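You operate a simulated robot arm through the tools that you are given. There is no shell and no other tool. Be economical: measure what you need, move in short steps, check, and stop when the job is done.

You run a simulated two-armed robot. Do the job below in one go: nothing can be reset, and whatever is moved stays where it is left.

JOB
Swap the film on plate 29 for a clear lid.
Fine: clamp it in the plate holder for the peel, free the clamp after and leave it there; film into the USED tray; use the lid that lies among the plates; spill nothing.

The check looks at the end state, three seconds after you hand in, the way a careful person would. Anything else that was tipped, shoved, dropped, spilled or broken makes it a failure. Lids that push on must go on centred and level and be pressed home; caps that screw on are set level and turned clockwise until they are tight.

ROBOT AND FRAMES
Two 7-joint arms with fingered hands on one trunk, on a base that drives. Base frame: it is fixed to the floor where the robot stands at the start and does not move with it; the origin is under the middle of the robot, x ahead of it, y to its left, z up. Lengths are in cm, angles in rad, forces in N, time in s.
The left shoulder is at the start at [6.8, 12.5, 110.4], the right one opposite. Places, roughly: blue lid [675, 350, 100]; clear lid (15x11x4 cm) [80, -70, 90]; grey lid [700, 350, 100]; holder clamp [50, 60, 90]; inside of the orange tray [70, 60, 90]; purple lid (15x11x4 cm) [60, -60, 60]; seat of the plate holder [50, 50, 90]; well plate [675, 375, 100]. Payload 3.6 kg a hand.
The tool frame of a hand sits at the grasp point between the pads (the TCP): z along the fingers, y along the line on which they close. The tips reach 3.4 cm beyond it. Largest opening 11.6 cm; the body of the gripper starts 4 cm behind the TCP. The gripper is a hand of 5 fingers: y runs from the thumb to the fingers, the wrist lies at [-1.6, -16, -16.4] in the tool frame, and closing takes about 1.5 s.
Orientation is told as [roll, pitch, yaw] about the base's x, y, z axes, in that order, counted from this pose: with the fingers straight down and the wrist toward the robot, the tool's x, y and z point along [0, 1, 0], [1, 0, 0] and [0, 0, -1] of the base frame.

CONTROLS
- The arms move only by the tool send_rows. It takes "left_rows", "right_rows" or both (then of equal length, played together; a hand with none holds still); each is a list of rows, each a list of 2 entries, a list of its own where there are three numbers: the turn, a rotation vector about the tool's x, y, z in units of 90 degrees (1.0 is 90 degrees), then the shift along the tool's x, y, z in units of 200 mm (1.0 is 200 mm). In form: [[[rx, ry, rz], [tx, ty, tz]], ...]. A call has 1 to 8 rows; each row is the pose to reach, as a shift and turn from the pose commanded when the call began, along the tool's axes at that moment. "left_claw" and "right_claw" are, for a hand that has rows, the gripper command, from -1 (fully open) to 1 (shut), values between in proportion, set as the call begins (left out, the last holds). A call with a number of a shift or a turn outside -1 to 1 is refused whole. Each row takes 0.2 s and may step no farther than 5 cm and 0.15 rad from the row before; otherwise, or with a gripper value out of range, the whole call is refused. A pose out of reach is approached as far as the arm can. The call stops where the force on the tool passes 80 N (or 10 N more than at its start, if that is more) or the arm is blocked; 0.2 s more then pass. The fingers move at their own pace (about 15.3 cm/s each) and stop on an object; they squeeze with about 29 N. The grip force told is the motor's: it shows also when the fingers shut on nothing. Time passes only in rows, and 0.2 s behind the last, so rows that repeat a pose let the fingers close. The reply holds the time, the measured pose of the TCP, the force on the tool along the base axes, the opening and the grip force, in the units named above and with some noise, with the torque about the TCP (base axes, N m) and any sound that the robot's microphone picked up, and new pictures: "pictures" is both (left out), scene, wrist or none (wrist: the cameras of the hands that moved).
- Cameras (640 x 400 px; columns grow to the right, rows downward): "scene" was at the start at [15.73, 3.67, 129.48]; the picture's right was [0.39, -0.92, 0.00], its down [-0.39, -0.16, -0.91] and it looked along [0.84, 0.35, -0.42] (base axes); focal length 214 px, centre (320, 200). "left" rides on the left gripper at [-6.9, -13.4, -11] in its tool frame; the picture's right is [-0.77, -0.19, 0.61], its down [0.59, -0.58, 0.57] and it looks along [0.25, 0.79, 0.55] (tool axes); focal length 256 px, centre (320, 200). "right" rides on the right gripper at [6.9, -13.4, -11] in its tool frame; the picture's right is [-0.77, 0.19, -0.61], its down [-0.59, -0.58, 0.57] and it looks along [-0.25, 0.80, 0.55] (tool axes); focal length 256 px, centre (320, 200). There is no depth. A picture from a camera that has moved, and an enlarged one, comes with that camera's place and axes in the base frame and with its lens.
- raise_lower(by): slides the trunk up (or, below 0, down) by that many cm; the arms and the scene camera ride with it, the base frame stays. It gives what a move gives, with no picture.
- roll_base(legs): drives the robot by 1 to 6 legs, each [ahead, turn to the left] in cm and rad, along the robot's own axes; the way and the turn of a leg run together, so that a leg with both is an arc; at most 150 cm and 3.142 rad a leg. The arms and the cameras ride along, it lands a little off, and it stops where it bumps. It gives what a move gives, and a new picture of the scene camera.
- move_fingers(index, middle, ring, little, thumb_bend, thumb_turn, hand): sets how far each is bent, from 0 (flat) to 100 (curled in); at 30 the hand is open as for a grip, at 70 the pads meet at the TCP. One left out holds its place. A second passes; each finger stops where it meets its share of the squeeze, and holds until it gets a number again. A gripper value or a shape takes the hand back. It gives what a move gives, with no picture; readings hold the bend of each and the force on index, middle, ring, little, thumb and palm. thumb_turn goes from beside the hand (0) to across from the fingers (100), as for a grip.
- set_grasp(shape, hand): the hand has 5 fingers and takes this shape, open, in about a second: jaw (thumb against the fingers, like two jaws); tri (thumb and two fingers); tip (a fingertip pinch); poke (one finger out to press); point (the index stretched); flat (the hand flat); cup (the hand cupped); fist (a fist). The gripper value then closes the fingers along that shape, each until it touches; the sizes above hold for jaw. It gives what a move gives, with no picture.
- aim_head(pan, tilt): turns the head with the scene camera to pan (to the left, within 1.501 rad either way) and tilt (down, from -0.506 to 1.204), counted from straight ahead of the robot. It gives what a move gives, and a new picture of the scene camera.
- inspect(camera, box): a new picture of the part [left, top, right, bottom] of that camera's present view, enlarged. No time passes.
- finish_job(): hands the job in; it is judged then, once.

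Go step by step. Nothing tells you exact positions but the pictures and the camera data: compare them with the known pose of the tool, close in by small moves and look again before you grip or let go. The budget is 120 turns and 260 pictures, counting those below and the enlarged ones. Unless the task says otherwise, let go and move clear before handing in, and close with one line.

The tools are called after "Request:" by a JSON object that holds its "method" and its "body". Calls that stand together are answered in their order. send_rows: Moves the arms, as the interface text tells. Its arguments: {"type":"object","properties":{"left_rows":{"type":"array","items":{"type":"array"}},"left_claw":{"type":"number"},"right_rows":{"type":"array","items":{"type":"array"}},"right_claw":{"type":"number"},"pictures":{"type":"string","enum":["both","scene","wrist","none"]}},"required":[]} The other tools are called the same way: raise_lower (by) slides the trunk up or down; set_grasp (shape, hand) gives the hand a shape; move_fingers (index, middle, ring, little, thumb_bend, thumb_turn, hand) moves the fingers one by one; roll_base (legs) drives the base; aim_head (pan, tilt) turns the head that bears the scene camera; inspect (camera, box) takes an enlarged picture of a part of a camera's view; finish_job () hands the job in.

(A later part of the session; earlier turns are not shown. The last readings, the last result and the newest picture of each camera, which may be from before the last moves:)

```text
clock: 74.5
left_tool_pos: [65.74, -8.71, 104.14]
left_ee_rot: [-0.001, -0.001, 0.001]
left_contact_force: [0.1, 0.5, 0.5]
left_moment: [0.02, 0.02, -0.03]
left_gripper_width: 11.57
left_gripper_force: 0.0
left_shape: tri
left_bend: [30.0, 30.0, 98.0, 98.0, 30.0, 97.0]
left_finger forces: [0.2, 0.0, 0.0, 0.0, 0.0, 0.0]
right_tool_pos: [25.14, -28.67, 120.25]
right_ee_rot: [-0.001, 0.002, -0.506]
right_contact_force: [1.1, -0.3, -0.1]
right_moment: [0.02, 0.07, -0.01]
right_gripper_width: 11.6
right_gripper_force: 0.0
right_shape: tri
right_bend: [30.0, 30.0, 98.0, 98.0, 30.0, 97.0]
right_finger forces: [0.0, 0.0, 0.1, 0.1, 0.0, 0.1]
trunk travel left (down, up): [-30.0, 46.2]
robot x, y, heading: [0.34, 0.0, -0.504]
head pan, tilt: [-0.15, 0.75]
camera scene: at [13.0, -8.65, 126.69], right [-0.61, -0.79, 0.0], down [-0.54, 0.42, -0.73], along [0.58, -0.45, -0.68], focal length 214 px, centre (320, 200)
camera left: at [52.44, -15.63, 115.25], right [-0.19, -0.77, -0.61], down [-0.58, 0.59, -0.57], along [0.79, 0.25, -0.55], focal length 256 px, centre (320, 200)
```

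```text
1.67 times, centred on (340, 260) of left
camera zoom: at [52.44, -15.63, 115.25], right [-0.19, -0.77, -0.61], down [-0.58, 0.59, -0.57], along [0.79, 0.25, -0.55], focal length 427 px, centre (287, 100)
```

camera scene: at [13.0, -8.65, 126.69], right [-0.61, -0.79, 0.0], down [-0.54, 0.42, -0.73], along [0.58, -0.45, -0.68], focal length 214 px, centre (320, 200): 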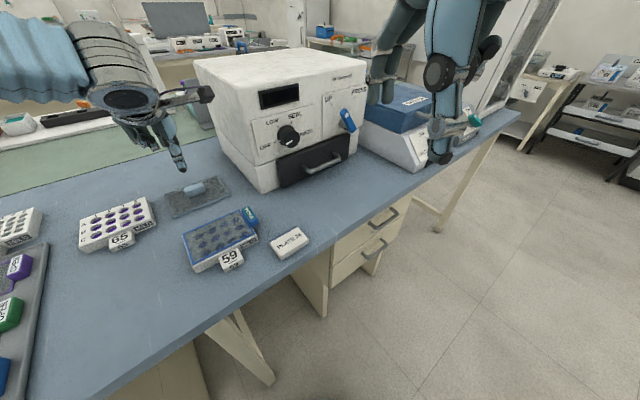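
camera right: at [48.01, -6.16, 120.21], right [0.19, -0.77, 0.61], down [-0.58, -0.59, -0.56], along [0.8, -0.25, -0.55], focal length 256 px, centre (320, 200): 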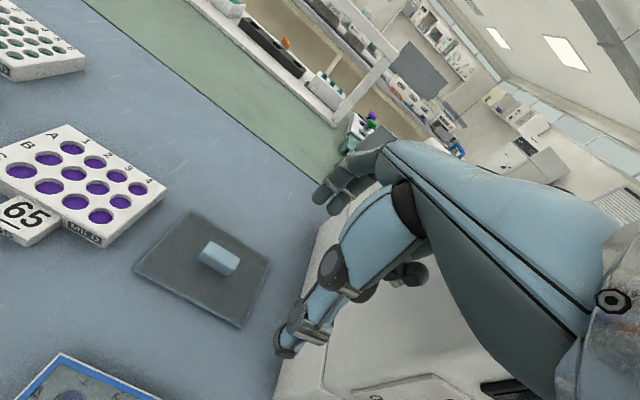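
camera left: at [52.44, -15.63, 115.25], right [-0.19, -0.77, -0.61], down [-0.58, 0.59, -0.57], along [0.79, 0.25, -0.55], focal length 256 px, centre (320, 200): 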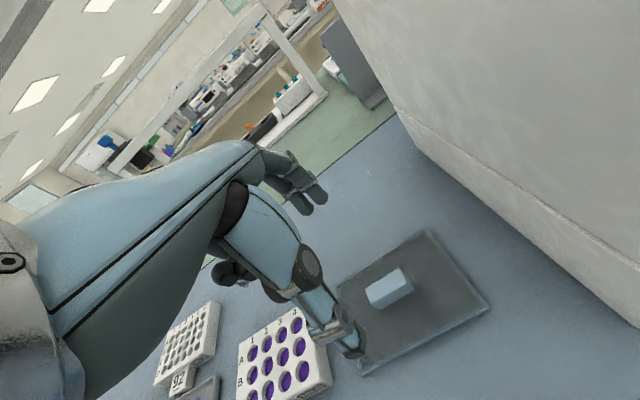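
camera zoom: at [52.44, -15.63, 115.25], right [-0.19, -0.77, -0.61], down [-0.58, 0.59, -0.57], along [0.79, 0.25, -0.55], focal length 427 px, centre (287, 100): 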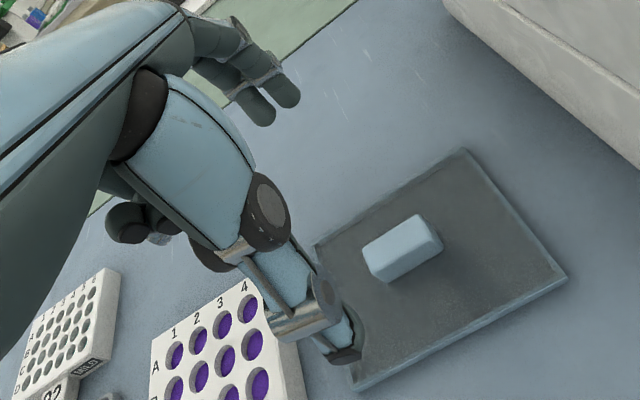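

Request:
{"method": "send_rows", "body": {"left_rows": [[[0, 0, 0], [-0.04, 0.033, 0.15]], [[0, 0, 0], [-0.04, 0.033, 0.3]], [[0, 0, 0], [-0.04, 0.033, 0.42]]], "left_claw": -0.3, "pictures": "wrist"}}

Request:
{"method": "inspect", "body": {"camera": "left", "box": [220, 140, 460, 380]}}

Request:
{"method": "inspect", "body": {"camera": "scene", "box": [140, 130, 260, 230]}}

```text
clock: 75.3
left_tool_pos: [65.93, -8.29, 96.38]
left_ee_rot: [0.0, -0.001, -0.002]
left_contact_force: [0.7, 0.2, 0.6]
left_moment: [-0.03, 0.01, -0.03]
left_gripper_width: 7.57
left_gripper_force: 0.1
left_shape: tri
left_bend: [39.0, 39.0, 98.0, 98.0, 57.0, 99.0]
left_finger forces: [0.0, 0.0, 0.0, 0.0, 0.0, 0.0]
left hand out of reach, approached as far as the arm can: row 2, 3
right_tool_pos: [25.22, -28.58, 120.48]
right_ee_rot: [0.001, 0.001, -0.506]
right_contact_force: [0.0, 0.3, 0.0]
right_moment: [-0.03, 0.03, 0.04]
right_gripper_width: 11.6
right_gripper_force: 0.1
right_shape: tri
right_bend: [30.0, 30.0, 98.0, 98.0, 30.0, 97.0]
right_finger forces: [0.0, 0.0, 0.0, 0.1, 0.0, 0.0]
trunk travel left (down, up): [-30.0, 46.2]
robot x, y, heading: [0.12, 0.12, -0.507]
head pan, tilt: [-0.15, 0.75]
camera left: at [52.55, -15.02, 107.42], right [-0.19, -0.77, -0.61], down [-0.58, 0.59, -0.57], along [0.8, 0.24, -0.55], focal length 256 px, centre (320, 200)
```

left: 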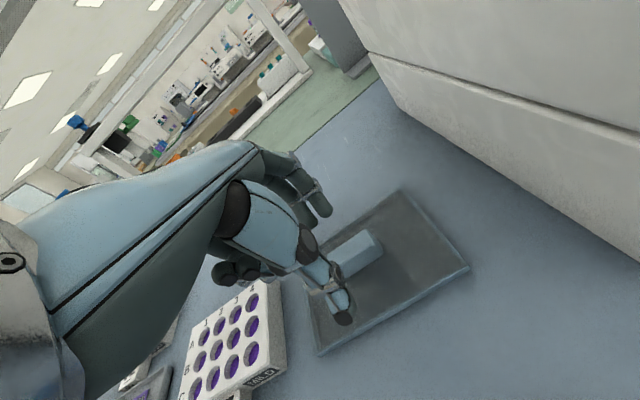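

```text
1.67 times, centred on (340, 260) of left
camera zoom: at [52.55, -15.02, 107.42], right [-0.19, -0.77, -0.61], down [-0.58, 0.59, -0.57], along [0.8, 0.24, -0.55], focal length 427 px, centre (287, 100)
```

zoom: 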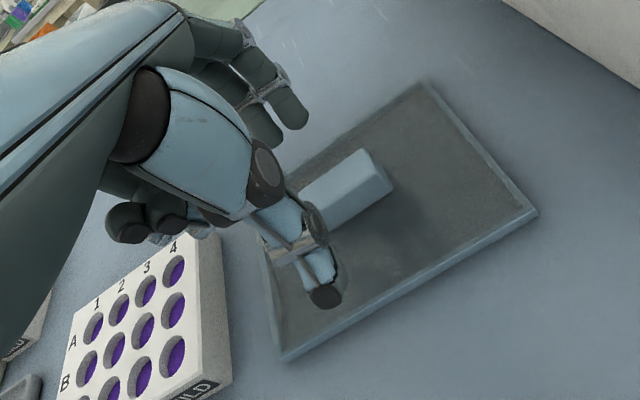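

```text
4.00 times, centred on (200, 180) of scene
camera zoom: at [12.9, -8.59, 126.72], right [-0.61, -0.79, 0.0], down [-0.54, 0.42, -0.73], along [0.58, -0.45, -0.68], focal length 858 px, centre (800, 280)
```

zoom: 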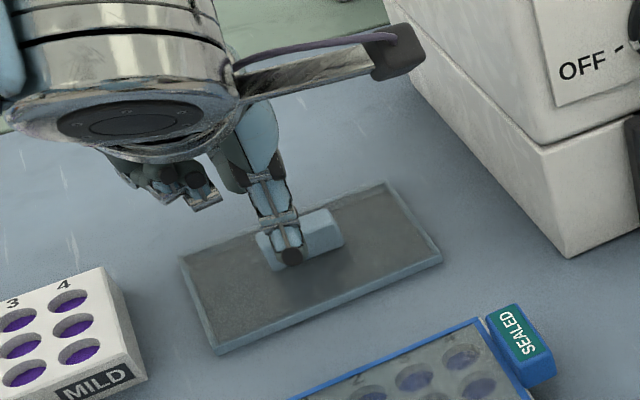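

Just short of reach. I'll lift, turn the base a little further, and come down again.

Request:
{"method": "send_rows", "body": {"left_rows": [[[0, 0, 0], [0, 0, -0.2]], [[0, 0, 0], [0, 0, -0.4]]], "pictures": "none"}}

Request:
{"method": "roll_base", "body": {"legs": [[0, -0.2]]}}

```text
clock: 75.9
left_tool_pos: [66.03, -8.43, 104.37]
left_ee_rot: [0.001, 0.0, -0.003]
left_contact_force: [0.7, -1.1, 0.8]
left_moment: [-0.01, 0.0, 0.02]
left_gripper_width: 7.57
left_gripper_force: 0.0
left_shape: tri
left_bend: [39.0, 39.0, 98.0, 98.0, 57.0, 99.0]
left_finger forces: [0.0, 0.1, 0.1, 0.0, 0.0, 0.1]
right_tool_pos: [25.14, -28.62, 120.46]
right_ee_rot: [0.001, -0.001, -0.506]
right_contact_force: [0.8, 0.4, -0.3]
right_moment: [0.01, 0.03, 0.0]
right_gripper_width: 11.59
right_gripper_force: 0.0
right_shape: tri
right_bend: [30.0, 30.0, 98.0, 98.0, 30.0, 97.0]
right_finger forces: [0.0, 0.0, 0.0, 0.0, 0.0, 0.0]
trunk travel left (down, up): [-30.0, 46.2]
robot x, y, heading: [-0.03, -0.03, -0.507]
head pan, tilt: [-0.15, 0.75]
```

```text
clock: 77.0
left_tool_pos: [63.47, -20.18, 104.24]
left_ee_rot: [0.003, 0.002, -0.185]
left_contact_force: [2.9, 30.3, 2.3]
left_moment: [-0.82, -0.04, 1.62]
left_gripper_width: 7.61
left_gripper_force: 0.1
left_shape: tri
left_bend: [35.0, 39.0, 98.0, 98.0, 57.0, 99.0]
left_finger forces: [29.4, 0.1, 0.0, 0.0, 0.0, 0.0]
right_tool_pos: [19.22, -32.33, 120.61]
right_ee_rot: [-0.004, -0.001, -0.699]
right_contact_force: [0.1, 0.2, 0.4]
right_moment: [-0.02, 0.01, 0.0]
right_gripper_width: 11.58
right_gripper_force: 0.1
right_shape: tri
right_bend: [30.0, 30.0, 98.0, 98.0, 30.0, 97.0]
right_finger forces: [0.1, 0.0, 0.1, 0.0, 0.0, 0.0]
trunk travel left (down, up): [-30.0, 46.2]
robot x, y, heading: [-0.15, -0.12, -0.688]
head pan, tilt: [-0.15, 0.75]
camera scene: at [11.12, -10.28, 126.77], right [-0.74, -0.67, 0.0], down [-0.46, 0.5, -0.73], along [0.49, -0.55, -0.68], focal length 214 px, centre (320, 200)
```

scene: 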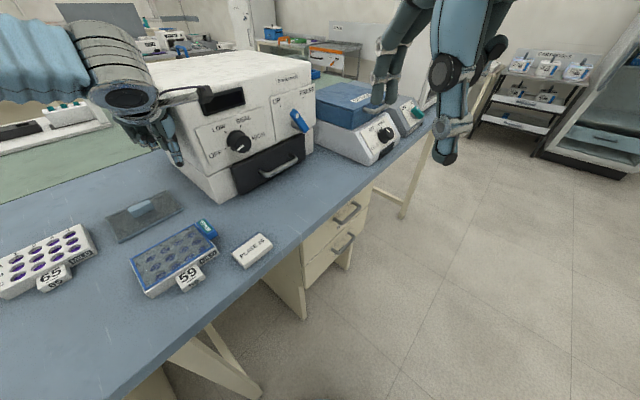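

The index fingertip brushed the machine's side; moving straight back off it to above the lid.

Request:
{"method": "send_rows", "body": {"left_rows": [[[0, 0, 0], [0.15, 0, 0]], [[0, 0, -0.04], [0.35, 0.0, 0]], [[0, 0, -0.08], [0.5, 0.02, 0.05]], [[0, 0, -0.118], [0.5625, 0.0425, 0.1]]], "pictures": "both"}}

Request:
{"method": "inspect", "body": {"camera": "left", "box": [220, 140, 460, 380]}}

```text
clock: 78.0
left_tool_pos: [66.19, -9.76, 102.44]
left_ee_rot: [0.006, 0.001, 0.0]
left_contact_force: [0.1, 0.5, -0.9]
left_moment: [0.01, 0.01, 0.02]
left_gripper_width: 7.6
left_gripper_force: 0.1
left_shape: tri
left_bend: [39.0, 39.0, 98.0, 98.0, 57.0, 99.0]
left_finger forces: [0.0, 0.1, 0.1, 0.0, 0.0, 0.0]
right_tool_pos: [19.2, -32.91, 120.4]
right_ee_rot: [-0.002, 0.002, -0.7]
right_contact_force: [0.1, 0.3, -0.5]
right_moment: [0.02, -0.02, 0.0]
right_gripper_width: 11.6
right_gripper_force: 0.0
right_shape: tri
right_bend: [30.0, 30.0, 98.0, 98.0, 30.0, 97.0]
right_finger forces: [0.0, 0.1, 0.1, 0.0, 0.0, 0.0]
trunk travel left (down, up): [-30.0, 46.2]
robot x, y, heading: [-0.05, -0.25, -0.689]
head pan, tilt: [-0.15, 0.75]
camera scene: at [11.04, -10.85, 126.72], right [-0.74, -0.67, 0.0], down [-0.46, 0.51, -0.73], along [0.49, -0.54, -0.68], focal length 214 px, centre (320, 200)
camera left: at [52.9, -16.69, 113.4], right [-0.19, -0.77, -0.62], down [-0.58, 0.59, -0.56], along [0.79, 0.25, -0.55], focal length 256 px, centre (320, 200)
```

scene: 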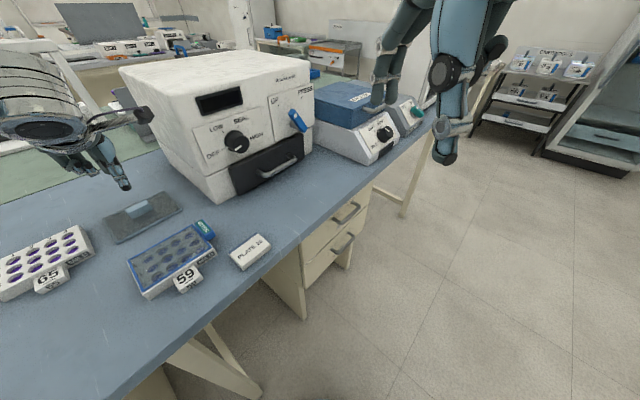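
left: 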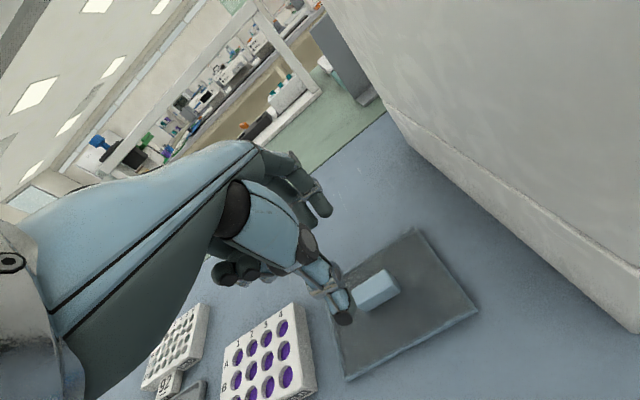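

```text
1.67 times, centred on (340, 260) of left
camera zoom: at [52.9, -16.69, 113.4], right [-0.19, -0.77, -0.62], down [-0.58, 0.59, -0.56], along [0.79, 0.25, -0.55], focal length 427 px, centre (287, 100)
```

zoom: 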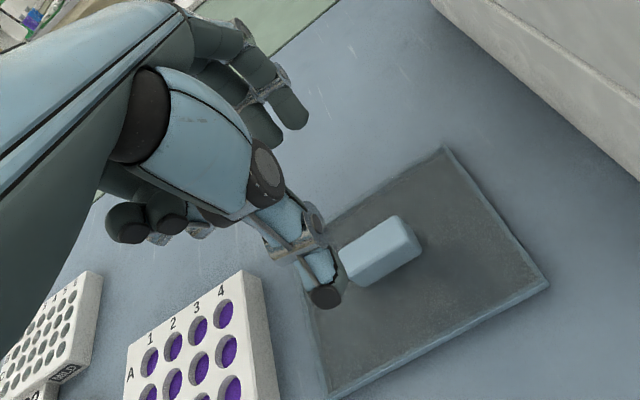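

Request:
{"method": "send_rows", "body": {"left_rows": [[[0, 0, 0], [-0.005, 0.013, 0.15]], [[0, 0, 0], [-0.005, 0.013, 0.3]]], "pictures": "wrist"}}

Request:
{"method": "inspect", "body": {"camera": "left", "box": [240, 120, 440, 320]}}

Request:
{"method": "inspect", "body": {"camera": "scene", "box": [80, 150, 200, 250]}}

```text
clock: 78.6
left_tool_pos: [66.64, -9.94, 96.33]
left_ee_rot: [0.007, -0.001, 0.0]
left_contact_force: [0.0, -0.4, 0.5]
left_moment: [0.0, -0.01, 0.02]
left_gripper_width: 7.55
left_gripper_force: 0.0
left_shape: tri
left_bend: [39.0, 39.0, 98.0, 98.0, 57.0, 99.0]
left_finger forces: [0.0, 0.0, 0.0, 0.0, 0.0, 0.0]
right_tool_pos: [19.12, -32.82, 120.36]
right_ee_rot: [0.001, 0.001, -0.701]
right_contact_force: [0.4, 0.4, 0.8]
right_moment: [0.02, -0.01, -0.01]
right_gripper_width: 11.57
right_gripper_force: 0.1
right_shape: tri
right_bend: [30.0, 30.0, 98.0, 98.0, 30.0, 97.0]
right_finger forces: [0.0, 0.0, 0.1, 0.0, 0.0, 0.0]
trunk travel left (down, up): [-30.0, 46.2]
robot x, y, heading: [-0.14, -0.28, -0.692]
head pan, tilt: [-0.15, 0.75]
camera left: at [53.16, -16.8, 107.38], right [-0.19, -0.77, -0.62], down [-0.58, 0.59, -0.56], along [0.8, 0.25, -0.55], focal length 256 px, centre (320, 200)
```

left: 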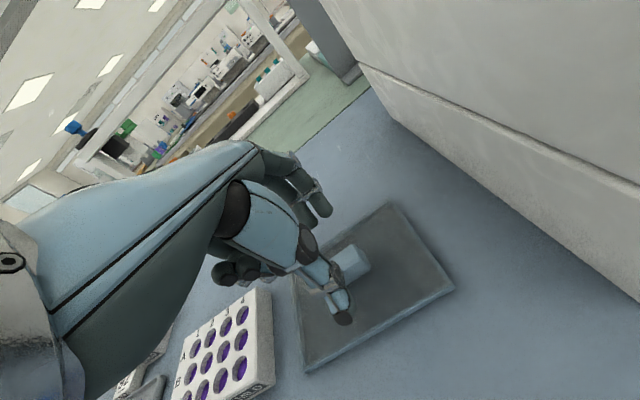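

```text
2.00 times, centred on (340, 220) of left
camera zoom: at [53.16, -16.8, 107.38], right [-0.19, -0.77, -0.62], down [-0.58, 0.59, -0.56], along [0.8, 0.25, -0.55], focal length 512 px, centre (280, 160)
```

zoom: 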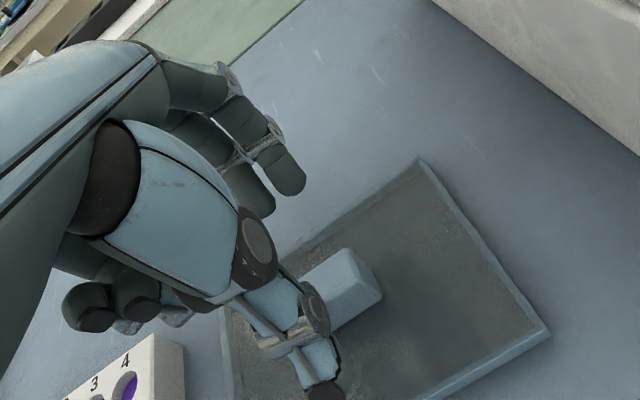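

```text
4.00 times, centred on (140, 200) of scene
camera zoom: at [11.04, -10.85, 126.72], right [-0.74, -0.67, 0.0], down [-0.46, 0.51, -0.73], along [0.49, -0.54, -0.68], focal length 858 px, centre (1040, 200)
```

zoom: 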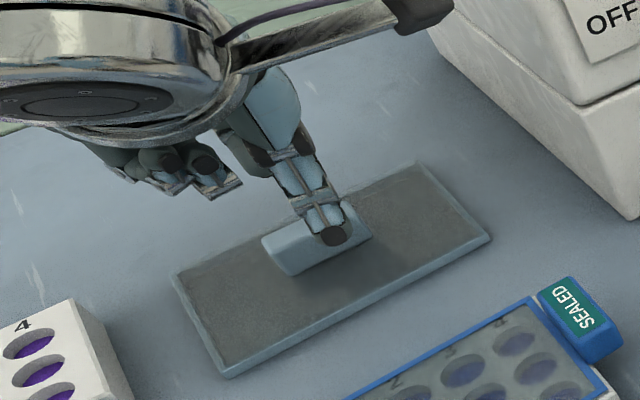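

Request:
{"method": "send_rows", "body": {"left_rows": [[[0, 0, 0], [0, -0.015, 0.05]], [[0, 0, 0], [0, -0.015, 0.1]], [[0, 0, 0], [0, -0.015, 0.125]]], "pictures": "none"}}

Request:
{"method": "inspect", "body": {"camera": "left", "box": [240, 120, 440, 320]}}

Request:
{"method": "inspect", "body": {"camera": "scene", "box": [80, 150, 200, 250]}}

```text
clock: 79.4
left_tool_pos: [66.32, -9.87, 93.68]
left_ee_rot: [0.007, 0.002, 0.0]
left_contact_force: [0.5, 0.5, -0.2]
left_moment: [0.02, 0.03, 0.02]
left_gripper_width: 7.56
left_gripper_force: 0.1
left_shape: tri
left_bend: [39.0, 39.0, 98.0, 98.0, 57.0, 99.0]
left_finger forces: [0.0, 0.1, 0.1, 0.0, 0.0, 0.1]
right_tool_pos: [19.04, -32.88, 120.41]
right_ee_rot: [0.001, 0.002, -0.701]
right_contact_force: [0.2, 0.3, 0.9]
right_moment: [-0.01, -0.01, -0.02]
right_gripper_width: 11.59
right_gripper_force: 0.0
right_shape: tri
right_bend: [30.0, 30.0, 98.0, 98.0, 30.0, 97.0]
right_finger forces: [0.0, 0.1, 0.0, 0.1, 0.1, 0.0]
trunk travel left (down, up): [-30.0, 46.2]
robot x, y, heading: [-0.04, 0.06, -0.69]
head pan, tilt: [-0.15, 0.75]
```

```text
2.00 times, centred on (340, 220) of left
camera zoom: at [52.88, -16.81, 104.75], right [-0.19, -0.77, -0.62], down [-0.58, 0.59, -0.56], along [0.79, 0.25, -0.55], focal length 512 px, centre (280, 160)
```

zoom: 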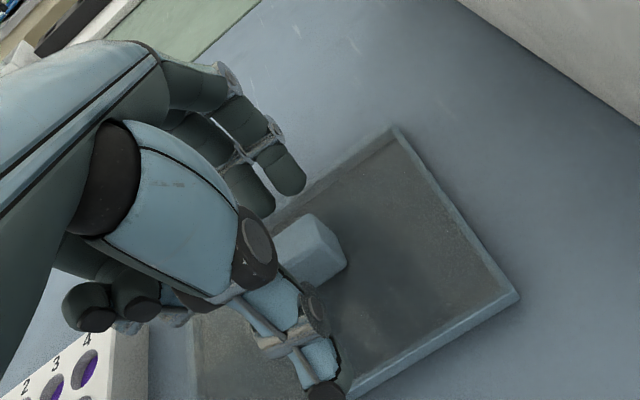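

```text
4.00 times, centred on (140, 200) of scene
camera zoom: at [11.03, -10.83, 126.72], right [-0.74, -0.67, 0.0], down [-0.46, 0.51, -0.73], along [0.49, -0.54, -0.68], focal length 858 px, centre (1040, 200)
```

zoom: 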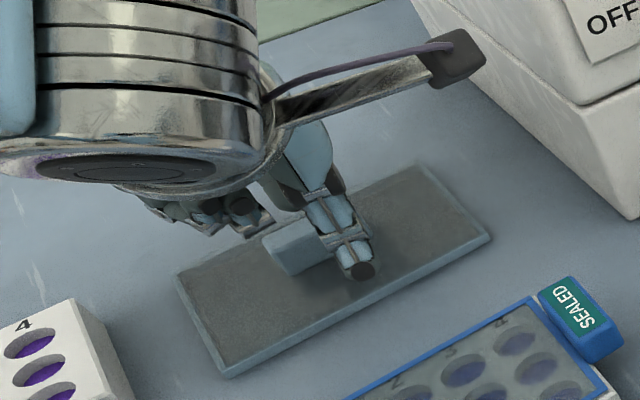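

I'll shift about half a centimetre toward the handle's middle, then close.

Request:
{"method": "send_rows", "body": {"left_rows": [[[0, 0, 0], [0.015, 0, 0]], [[0, 0, 0], [0.028, 0, 0]]], "pictures": "none"}}

Request:
{"method": "send_rows", "body": {"left_rows": [[[0, 0, 0], [0, 0, 0]], [[0, 0, 0], [0, 0, 0]], [[0, 0, 0], [0, 0, 0]], [[0, 0, 0], [0, 0, 0]], [[0, 0, 0], [0, 0, 0]], [[0, 0, 0], [0, 0, 0]]], "left_claw": 1, "pictures": "wrist"}}

Request:
{"method": "inspect", "body": {"camera": "left", "box": [240, 120, 480, 360]}}

Request:
{"method": "inspect", "body": {"camera": "scene", "box": [80, 150, 200, 250]}}

```text
clock: 80.0
left_tool_pos: [66.37, -9.13, 93.85]
left_ee_rot: [0.006, 0.001, -0.001]
left_contact_force: [-0.5, 0.9, 0.2]
left_moment: [-0.03, -0.01, 0.01]
left_gripper_width: 7.56
left_gripper_force: 0.2
left_shape: tri
left_bend: [39.0, 39.0, 98.0, 98.0, 57.0, 99.0]
left_finger forces: [0.0, 0.1, 0.0, 0.0, 0.1, 0.0]
right_tool_pos: [19.08, -32.83, 120.43]
right_ee_rot: [0.001, 0.003, -0.701]
right_contact_force: [0.0, 0.6, 0.2]
right_moment: [0.0, -0.03, 0.04]
right_gripper_width: 11.58
right_gripper_force: 0.0
right_shape: tri
right_bend: [30.0, 30.0, 98.0, 98.0, 30.0, 97.0]
right_finger forces: [0.0, 0.0, 0.1, 0.1, 0.0, 0.0]
trunk travel left (down, up): [-30.0, 46.2]
robot x, y, heading: [0.1, -0.49, -0.689]
head pan, tilt: [-0.15, 0.75]
```

```text
clock: 81.4
left_tool_pos: [66.31, -9.23, 93.8]
left_ee_rot: [0.007, 0.002, -0.001]
left_contact_force: [0.2, -0.1, 0.5]
left_moment: [0.03, -0.04, -0.02]
left_gripper_width: 1.53
left_gripper_force: 28.5
left_shape: tri
left_bend: [70.0, 65.0, 100.0, 100.0, 70.0, 100.0]
left_finger forces: [13.8, 12.6, 0.0, 0.0, 26.1, 0.0]
right_tool_pos: [19.15, -32.78, 120.54]
right_ee_rot: [0.002, 0.002, -0.7]
right_contact_force: [1.3, -0.2, 0.2]
right_moment: [-0.02, -0.02, 0.02]
right_gripper_width: 11.59
right_gripper_force: 0.0
right_shape: tri
right_bend: [30.0, 30.0, 98.0, 98.0, 30.0, 97.0]
right_finger forces: [0.0, 0.0, 0.0, 0.0, 0.0, 0.0]
trunk travel left (down, up): [-30.0, 46.2]
robot x, y, heading: [-0.1, 0.28, -0.69]
head pan, tilt: [-0.15, 0.75]
camera left: at [52.91, -16.1, 104.79], right [-0.19, -0.77, -0.62], down [-0.58, 0.59, -0.56], along [0.8, 0.25, -0.55], focal length 256 px, centre (320, 200)
```

left: 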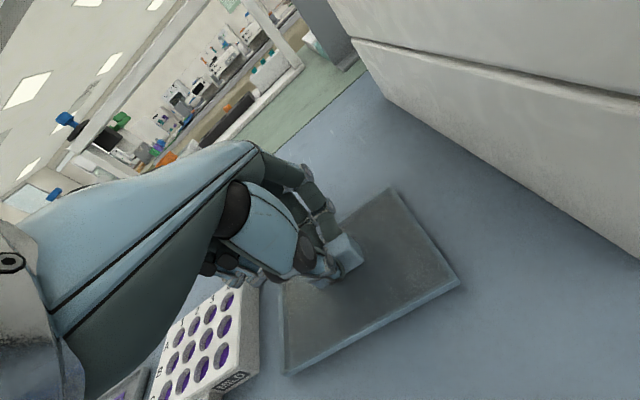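

```text
1.67 times, centred on (360, 240) of left
camera zoom: at [52.91, -16.1, 104.79], right [-0.19, -0.77, -0.62], down [-0.58, 0.59, -0.56], along [0.8, 0.25, -0.55], focal length 427 px, centre (253, 133)
```

zoom: 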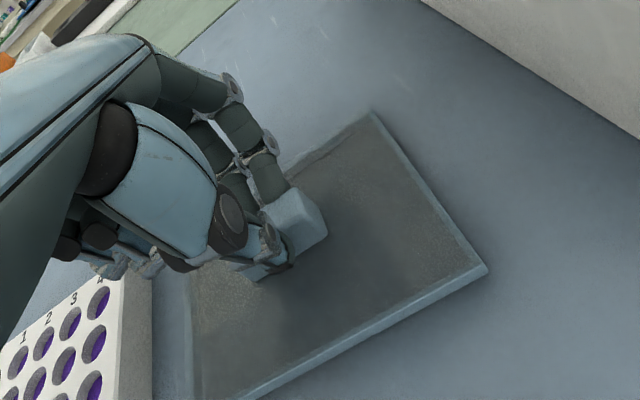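

```text
4.00 times, centred on (140, 200) of scene
camera zoom: at [11.02, -10.83, 126.72], right [-0.74, -0.67, 0.0], down [-0.46, 0.51, -0.73], along [0.49, -0.54, -0.68], focal length 858 px, centre (1040, 200)
```

zoom: 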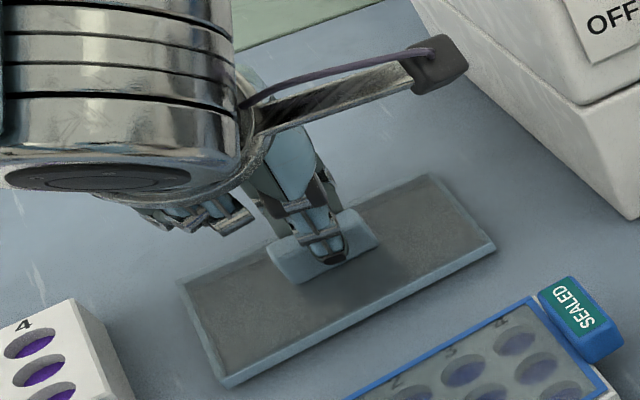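

Handle gripped near its middle. Lifting.

Request:
{"method": "send_rows", "body": {"left_rows": [[[0, 0, 0], [0, 0, -0.05]], [[0, 0, 0], [0, 0, -0.15]], [[0, 0, 0], [0.02, 0, -0.35]], [[0, 0, 0], [0.04, 0, -0.55]], [[0, 0, 0], [0.06, 0, -0.7]]], "pictures": "both"}}

Request:
{"method": "inspect", "body": {"camera": "left", "box": [200, 140, 480, 380]}}

```text
clock: 82.6
left_tool_pos: [66.43, -8.27, 107.84]
left_ee_rot: [0.008, 0.001, 0.0]
left_contact_force: [-1.0, -0.3, -0.6]
left_moment: [-0.04, -0.02, 0.03]
left_gripper_width: 1.51
left_gripper_force: 29.5
left_shape: tri
left_bend: [70.0, 65.0, 100.0, 100.0, 70.0, 100.0]
left_finger forces: [14.0, 12.5, 0.1, 0.1, 26.6, 0.0]
right_tool_pos: [19.03, -32.76, 120.51]
right_ee_rot: [0.0, -0.001, -0.699]
right_contact_force: [0.1, 0.0, 0.7]
right_moment: [-0.05, 0.02, -0.01]
right_gripper_width: 11.62
right_gripper_force: 0.1
right_shape: tri
right_bend: [30.0, 30.0, 98.0, 98.0, 30.0, 97.0]
right_finger forces: [0.0, 0.1, 0.0, 0.0, 0.0, 0.1]
trunk travel left (down, up): [-30.0, 46.2]
robot x, y, heading: [-0.22, 0.38, -0.69]
head pan, tilt: [-0.15, 0.75]
camera scene: at [11.0, -10.79, 126.73], right [-0.74, -0.67, 0.0], down [-0.46, 0.51, -0.73], along [0.49, -0.54, -0.68], focal length 214 px, centre (320, 200)
camera left: at [52.99, -15.2, 118.77], right [-0.19, -0.77, -0.62], down [-0.58, 0.59, -0.56], along [0.79, 0.25, -0.55], focal length 256 px, centre (320, 200)
```

scene: 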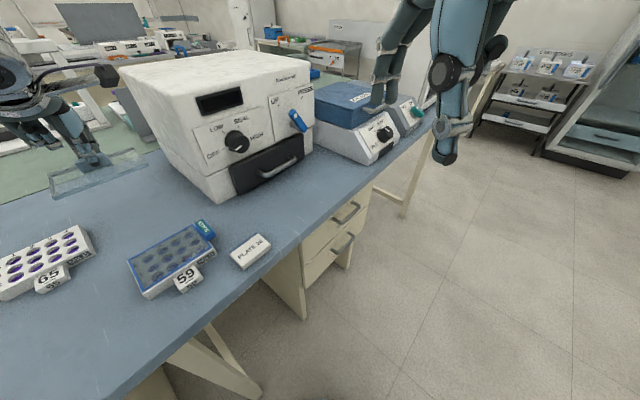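
left: 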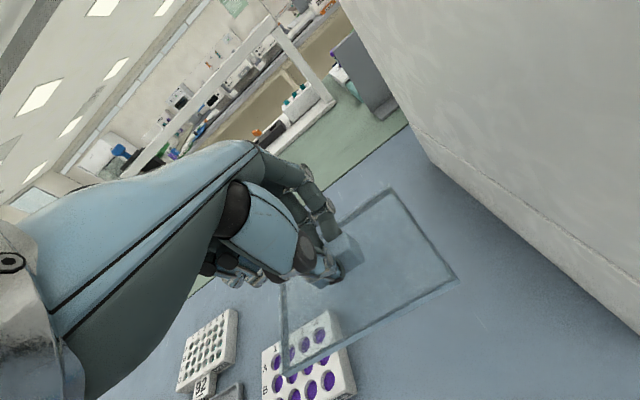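

```text
1.67 times, centred on (340, 260) of left
camera zoom: at [52.99, -15.2, 118.77], right [-0.19, -0.77, -0.62], down [-0.58, 0.59, -0.56], along [0.79, 0.25, -0.55], focal length 427 px, centre (287, 100)
```

zoom: 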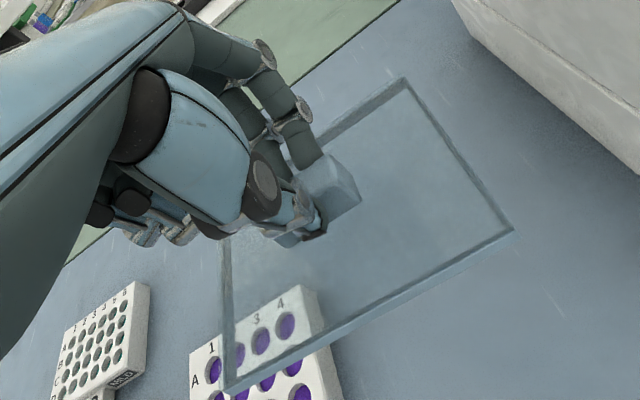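

Lid is held clear. Turning the base back to face the bench.

Request:
{"method": "roll_base", "body": {"legs": [[0, 0.69]]}}

Request:
{"method": "aim_head", "body": {"pan": 0.75, "tilt": 0.65}}

```text
clock: 84.9
left_tool_pos: [56.07, 36.53, 107.74]
left_ee_rot: [0.006, 0.002, 0.701]
left_contact_force: [0.7, -0.1, -0.6]
left_moment: [-0.01, 0.01, -0.02]
left_gripper_width: 1.51
left_gripper_force: 28.7
left_shape: tri
left_bend: [70.0, 65.0, 100.0, 100.0, 70.0, 100.0]
left_finger forces: [13.7, 12.4, 0.0, 0.0, 26.1, 0.0]
right_tool_pos: [35.79, -12.78, 120.46]
right_ee_rot: [0.001, 0.001, 0.001]
right_contact_force: [0.3, 0.2, -0.2]
right_moment: [0.0, 0.0, 0.0]
right_gripper_width: 11.6
right_gripper_force: 0.0
right_shape: tri
right_bend: [30.0, 30.0, 98.0, 98.0, 30.0, 97.0]
right_finger forces: [0.0, 0.0, 0.0, 0.1, 0.0, 0.0]
trunk travel left (down, up): [-30.0, 46.2]
robot x, y, heading: [-0.64, 0.06, 0.006]
head pan, tilt: [-0.15, 0.75]
camera scene: at [15.4, -0.9, 126.72], right [-0.14, -0.99, 0.0], down [-0.68, 0.09, -0.73], along [0.72, -0.1, -0.68], focal length 214 px, centre (320, 200)
```

scene: 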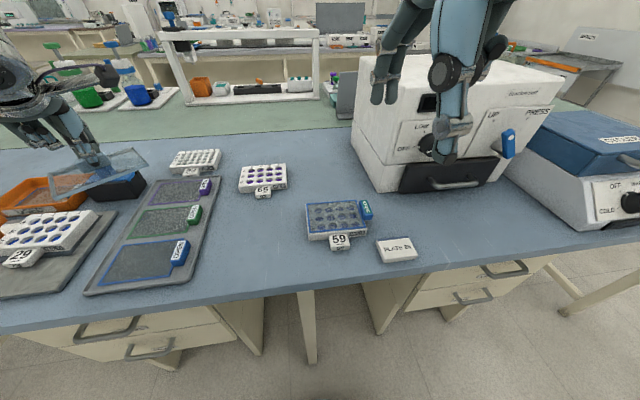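

```text
clock: 86.1
left_tool_pos: [56.13, 36.6, 107.68]
left_ee_rot: [0.006, 0.002, 0.703]
left_contact_force: [-0.3, -0.2, -0.5]
left_moment: [0.01, -0.01, 0.02]
left_gripper_width: 1.5
left_gripper_force: 28.7
left_shape: tri
left_bend: [70.0, 65.0, 100.0, 100.0, 70.0, 100.0]
left_finger forces: [13.8, 12.4, 0.0, 0.1, 26.1, 0.1]
right_tool_pos: [35.76, -12.78, 120.48]
right_ee_rot: [0.001, 0.005, 0.003]
right_contact_force: [-0.1, 0.1, 0.4]
right_moment: [0.01, -0.02, 0.02]
right_gripper_width: 11.58
right_gripper_force: 0.0
right_shape: tri
right_bend: [30.0, 30.0, 98.0, 98.0, 30.0, 97.0]
right_finger forces: [0.0, 0.0, 0.0, 0.1, 0.0, 0.0]
trunk travel left (down, up): [-30.0, 46.2]
robot x, y, heading: [-0.21, 0.14, 0.009]
head pan, tilt: [0.75, 0.649]
camera scene: at [13.49, 6.19, 127.58], right [0.69, -0.72, 0.0], down [-0.44, -0.42, -0.8], along [0.58, 0.55, -0.6], focal length 214 px, centre (320, 200)
```

scene: 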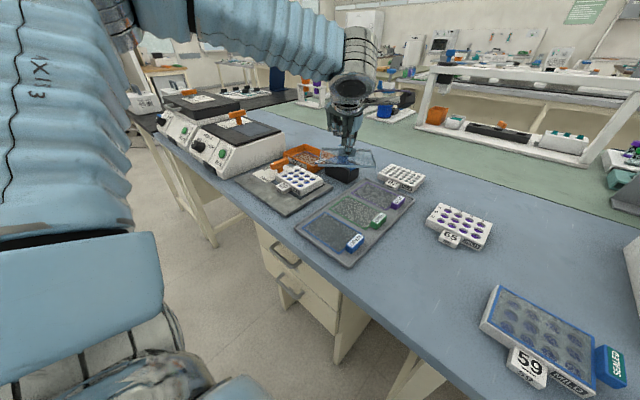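

Request:
{"method": "send_rows", "body": {"left_rows": [[[0, 0, 0.08], [0.12, 0.055, 0]], [[0, 0, 0.16], [0.25, 0.11, 0]], [[0, 0, 0.24], [0.37, 0.17, 0]], [[0, 0, 0.32], [0.5, 0.23, 0]], [[0, 0, 0.4], [0.62, 0.29, 0]], [[0, 0, 0.447], [0.74, 0.34, 0.05]]], "pictures": "wrist"}}

Request:
{"method": "inspect", "body": {"camera": "left", "box": [200, 140, 480, 380]}}

Request:
{"method": "inspect", "body": {"camera": "scene", "box": [240, 110, 360, 210]}}

```text
clock: 87.5
left_tool_pos: [51.77, 52.49, 106.78]
left_ee_rot: [0.004, 0.005, -0.002]
left_contact_force: [0.0, -0.4, -0.4]
left_moment: [0.01, 0.0, -0.04]
left_gripper_width: 1.5
left_gripper_force: 28.8
left_shape: tri
left_bend: [70.0, 65.0, 100.0, 100.0, 70.0, 100.0]
left_finger forces: [13.9, 12.4, 0.0, 0.0, 26.3, 0.0]
right_tool_pos: [35.73, -12.58, 120.54]
right_ee_rot: [0.0, 0.001, 0.002]
right_contact_force: [-0.6, -0.4, -0.5]
right_moment: [-0.01, -0.01, 0.02]
right_gripper_width: 11.58
right_gripper_force: 0.1
right_shape: tri
right_bend: [30.0, 30.0, 98.0, 98.0, 30.0, 97.0]
right_finger forces: [0.1, 0.1, 0.0, 0.0, 0.0, 0.1]
trunk travel left (down, up): [-30.0, 46.2]
robot x, y, heading: [0.1, 0.04, 0.009]
head pan, tilt: [0.75, 0.649]
camera left: at [38.45, 45.61, 117.8], right [-0.19, -0.77, -0.61], down [-0.58, 0.59, -0.56], along [0.79, 0.25, -0.56], focal length 256 px, centre (320, 200)
```

left: 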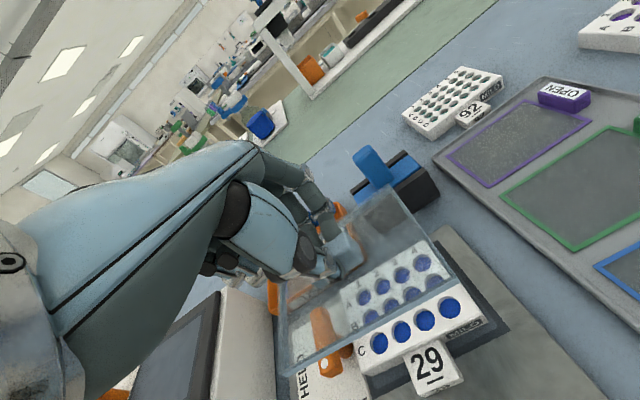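

```text
1.67 times, centred on (340, 260) of left
camera zoom: at [38.45, 45.61, 117.8], right [-0.19, -0.77, -0.61], down [-0.58, 0.59, -0.56], along [0.79, 0.25, -0.56], focal length 427 px, centre (287, 100)
```

zoom: 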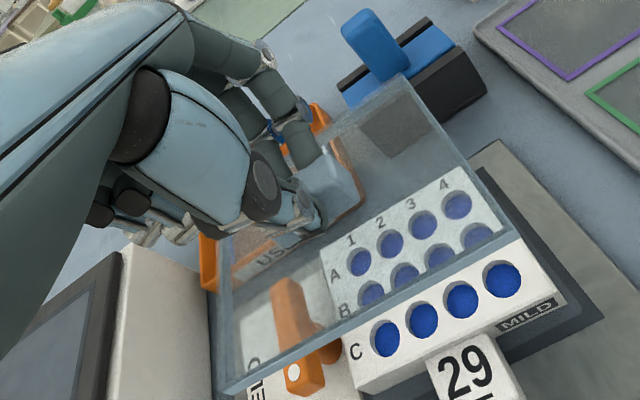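

```text
4.00 times, centred on (300, 160) of scene
camera zoom: at [13.5, 6.29, 127.58], right [0.69, -0.72, 0.0], down [-0.44, -0.42, -0.8], along [0.58, 0.55, -0.61], focal length 858 px, centre (400, 360)
```

zoom: 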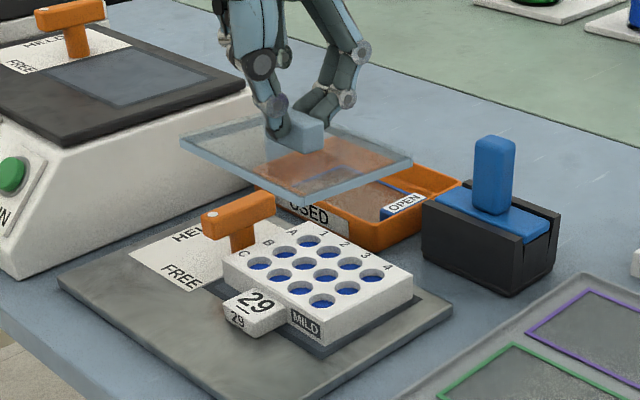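

The lid seems slightly yawed in the grip. I'll lower to just above the plate to compare edges.

Request:
{"method": "send_rows", "body": {"left_rows": [[[0, 0, 0], [-0.017, 0.02, 0.12]], [[0, 0, 0], [-0.017, 0.02, 0.24]], [[0, 0, 0], [-0.017, 0.02, 0.34]]], "pictures": "none"}}

Request:
{"method": "inspect", "body": {"camera": "left", "box": [240, 160, 480, 400]}}

Request:
{"method": "inspect", "body": {"camera": "scene", "box": [250, 130, 350, 210]}}

```text
clock: 88.3
left_tool_pos: [52.14, 51.97, 99.96]
left_ee_rot: [0.006, 0.004, -0.002]
left_contact_force: [0.0, 0.3, -0.3]
left_moment: [0.01, -0.01, 0.0]
left_gripper_width: 1.51
left_gripper_force: 29.2
left_shape: tri
left_bend: [70.0, 65.0, 100.0, 100.0, 70.0, 100.0]
left_finger forces: [13.8, 12.5, 0.0, 0.0, 26.2, 0.0]
right_tool_pos: [35.76, -12.76, 120.45]
right_ee_rot: [-0.002, 0.001, 0.002]
right_contact_force: [-0.3, 0.1, -0.4]
right_moment: [0.01, 0.02, 0.05]
right_gripper_width: 11.61
right_gripper_force: 0.0
right_shape: tri
right_bend: [30.0, 30.0, 98.0, 98.0, 30.0, 97.0]
right_finger forces: [0.0, 0.0, 0.1, 0.0, 0.0, 0.0]
trunk travel left (down, up): [-30.0, 46.2]
robot x, y, heading: [-0.09, -0.09, 0.009]
head pan, tilt: [0.75, 0.649]
```

```text
1.67 times, centred on (360, 280) of left
camera zoom: at [38.71, 45.08, 110.95], right [-0.19, -0.77, -0.61], down [-0.58, 0.59, -0.56], along [0.79, 0.25, -0.56], focal length 427 px, centre (253, 67)
```

zoom: 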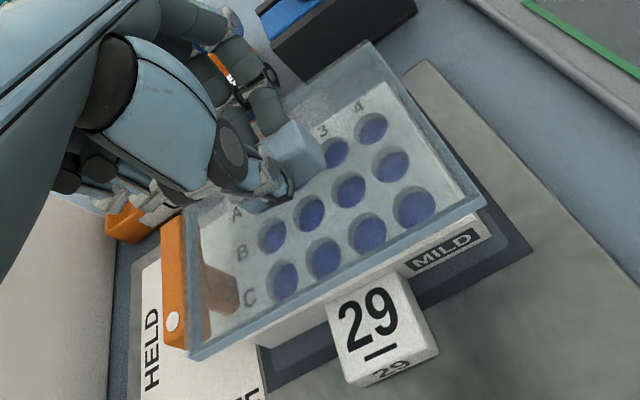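

```text
5.00 times, centred on (300, 170) of scene
camera zoom: at [13.49, 6.24, 127.58], right [0.69, -0.72, 0.0], down [-0.44, -0.42, -0.8], along [0.58, 0.55, -0.61], focal length 1072 px, centre (420, 350)
```

zoom: 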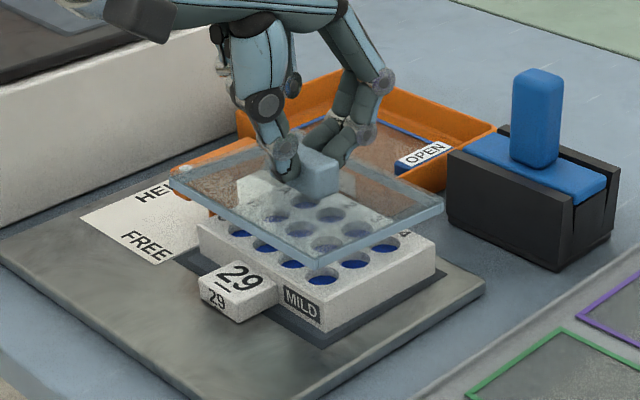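

Request:
{"method": "send_rows", "body": {"left_rows": [[[0, 0, -0.0255], [0, 0, 0.03]], [[0, 0, -0.0255], [0, 0, 0.06]]], "pictures": "none"}}

Request:
{"method": "inspect", "body": {"camera": "left", "box": [340, 220, 500, 360]}}

Request:
{"method": "inspect", "body": {"camera": "left", "box": [260, 260, 420, 400]}}

Request:
{"method": "inspect", "body": {"camera": "scene", "box": [260, 150, 330, 205]}}

```text
clock: 88.9
left_tool_pos: [52.09, 51.92, 98.88]
left_ee_rot: [0.005, 0.004, 0.04]
left_contact_force: [0.4, 0.7, -0.6]
left_moment: [0.0, 0.02, 0.0]
left_gripper_width: 1.5
left_gripper_force: 28.8
left_shape: tri
left_bend: [70.0, 65.0, 100.0, 100.0, 70.0, 100.0]
left_finger forces: [13.9, 12.6, 0.0, 0.0, 26.3, 0.0]
right_tool_pos: [35.81, -12.66, 120.43]
right_ee_rot: [0.001, 0.001, 0.003]
right_contact_force: [-0.6, -0.2, 0.3]
right_moment: [0.03, -0.01, -0.01]
right_gripper_width: 11.58
right_gripper_force: 0.1
right_shape: tri
right_bend: [30.0, 30.0, 98.0, 98.0, 30.0, 97.0]
right_finger forces: [0.0, 0.0, 0.0, 0.0, 0.0, 0.1]
trunk travel left (down, up): [-30.0, 46.2]
robot x, y, heading: [0.16, 0.01, 0.012]
head pan, tilt: [0.75, 0.649]
```

```text
2.86 times, centred on (420, 290) of left
camera zoom: at [39.04, 44.52, 109.82], right [-0.16, -0.77, -0.61], down [-0.6, 0.57, -0.56], along [0.78, 0.28, -0.56], focal length 731 px, centre (34, -57)
```

zoom: 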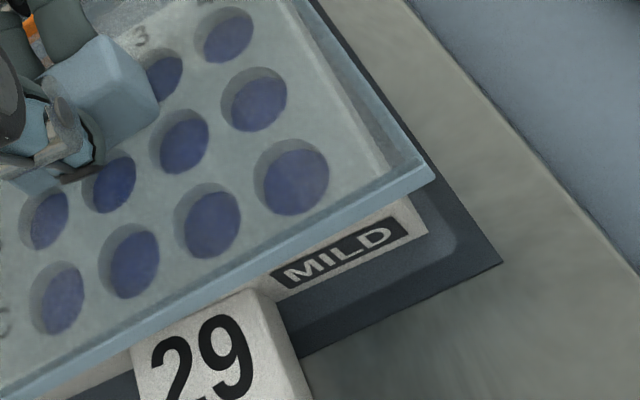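

```text
2.86 times, centred on (340, 330) of left
camera zoom: at [39.04, 44.52, 109.82], right [-0.16, -0.77, -0.61], down [-0.6, 0.57, -0.56], along [0.78, 0.28, -0.56], focal length 731 px, centre (263, -171)
```

zoom: 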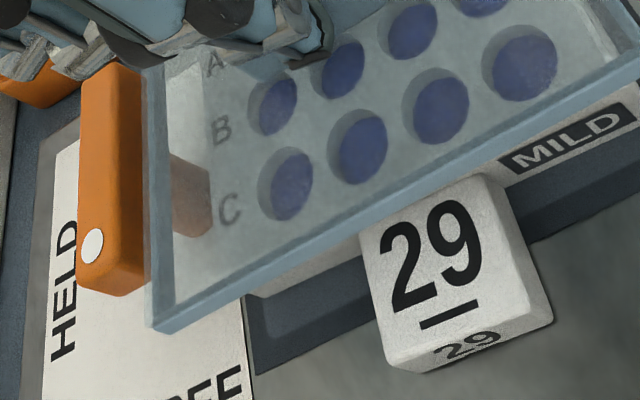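

```text
7.27 times, centred on (295, 178) of scene
camera zoom: at [13.48, 6.22, 127.58], right [0.69, -0.72, 0.0], down [-0.44, -0.42, -0.8], along [0.58, 0.55, -0.6], focal length 1560 px, centre (502, 364)
```

zoom: 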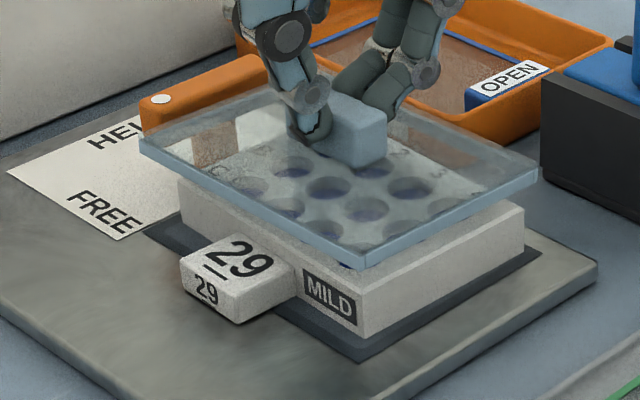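

Edges are parallel now; lid needs about +0.2 x and +0.25 y. I'll check its level with a closer look.

Request:
{"method": "inspect", "body": {"camera": "scene", "box": [265, 155, 305, 185]}}

Request:
{"method": "inspect", "body": {"camera": "scene", "box": [285, 165, 325, 195]}}

```text
13.33 times, centred on (285, 170) of scene
camera zoom: at [13.48, 6.22, 127.58], right [0.69, -0.72, 0.0], down [-0.44, -0.42, -0.8], along [0.58, 0.55, -0.6], focal length 2860 px, centre (787, 600)
```

zoom: 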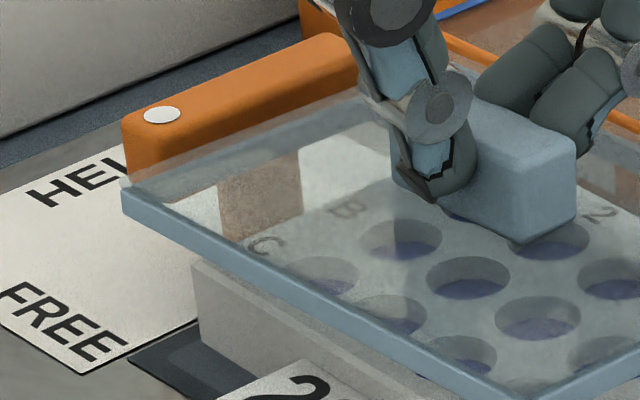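

```text
13.33 times, centred on (305, 180) of scene
camera zoom: at [13.48, 6.22, 127.58], right [0.69, -0.72, 0.0], down [-0.44, -0.42, -0.8], along [0.58, 0.55, -0.6], focal length 2860 px, centre (520, 467)
```

zoom: 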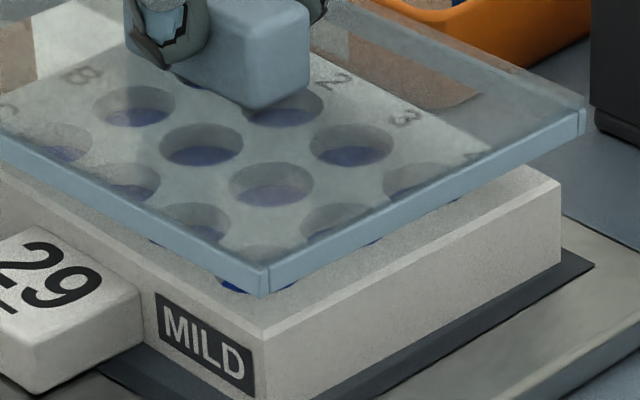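

Nearly level, about 1° tilt. I'll correct tilt and centring, then lower onto the plate.

Request:
{"method": "send_rows", "body": {"left_rows": [[[0, 0.01, 0], [0.008, 0.01, 0.01]], [[0, 0.01, 0], [0.008, 0.01, 0.03]]], "pictures": "none"}}

Request:
{"method": "inspect", "body": {"camera": "scene", "box": [285, 165, 325, 195]}}

Request:
{"method": "inspect", "body": {"camera": "left", "box": [340, 220, 500, 360]}}

Request:
{"method": "inspect", "body": {"camera": "left", "box": [260, 260, 420, 400]}}

```text
clock: 89.5
left_tool_pos: [52.24, 52.07, 98.26]
left_ee_rot: [0.02, 0.004, 0.041]
left_contact_force: [0.1, -0.4, -1.1]
left_moment: [0.0, 0.02, -0.01]
left_gripper_width: 1.52
left_gripper_force: 29.1
left_shape: tri
left_bend: [70.0, 65.0, 100.0, 100.0, 70.0, 100.0]
left_finger forces: [13.7, 12.5, 0.0, 0.0, 26.3, 0.0]
right_tool_pos: [35.72, -12.79, 120.41]
right_ee_rot: [-0.001, 0.004, 0.003]
right_contact_force: [-0.3, 0.1, -0.3]
right_moment: [0.02, 0.01, -0.01]
right_gripper_width: 11.57
right_gripper_force: 0.1
right_shape: tri
right_bend: [30.0, 30.0, 98.0, 98.0, 30.0, 97.0]
right_finger forces: [0.0, 0.1, 0.0, 0.0, 0.0, 0.1]
trunk travel left (down, up): [-30.0, 46.2]
robot x, y, heading: [-0.09, -0.05, 0.009]
head pan, tilt: [0.75, 0.649]
```

```text
13.33 times, centred on (305, 180) of scene
camera zoom: at [13.48, 6.22, 127.58], right [0.69, -0.72, 0.0], down [-0.44, -0.42, -0.8], along [0.58, 0.55, -0.6], focal length 2860 px, centre (520, 467)
```

zoom: 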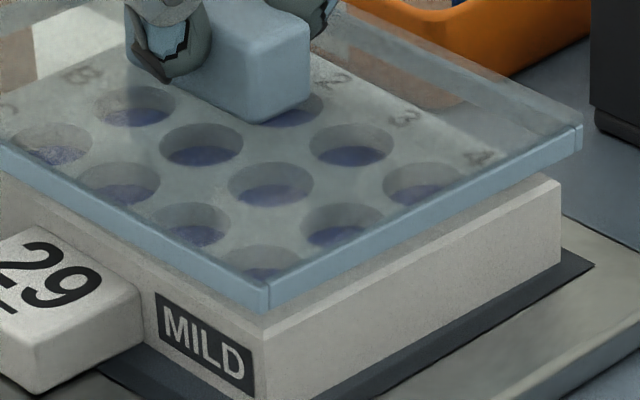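

```text
2.86 times, centred on (420, 290) of left
camera zoom: at [39.19, 44.48, 109.21], right [-0.16, -0.76, -0.63], down [-0.6, 0.58, -0.55], along [0.78, 0.29, -0.55], focal length 731 px, centre (34, -57)
```

zoom: 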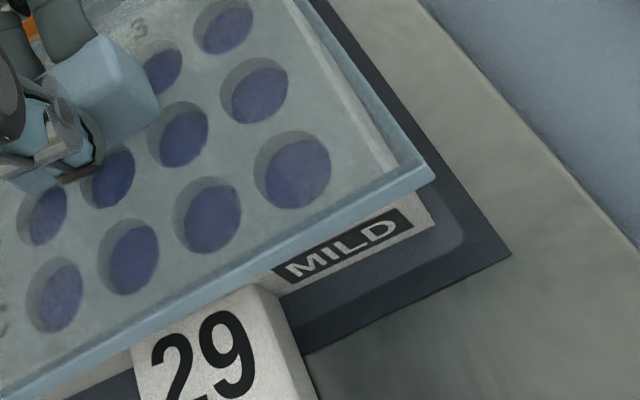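

```text
2.86 times, centred on (340, 330) of left
camera zoom: at [39.19, 44.48, 109.21], right [-0.16, -0.76, -0.63], down [-0.6, 0.58, -0.55], along [0.78, 0.29, -0.55], focal length 731 px, centre (263, -171)
```

zoom: 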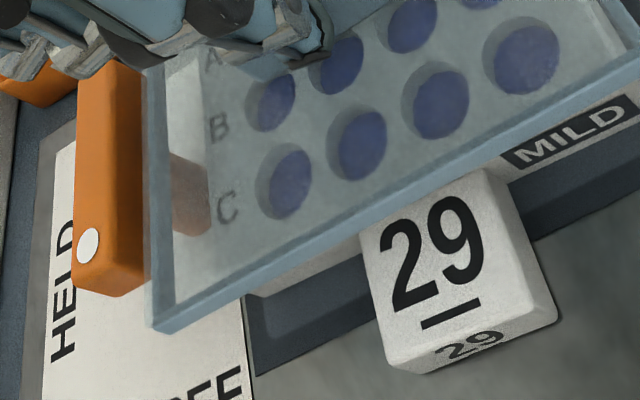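

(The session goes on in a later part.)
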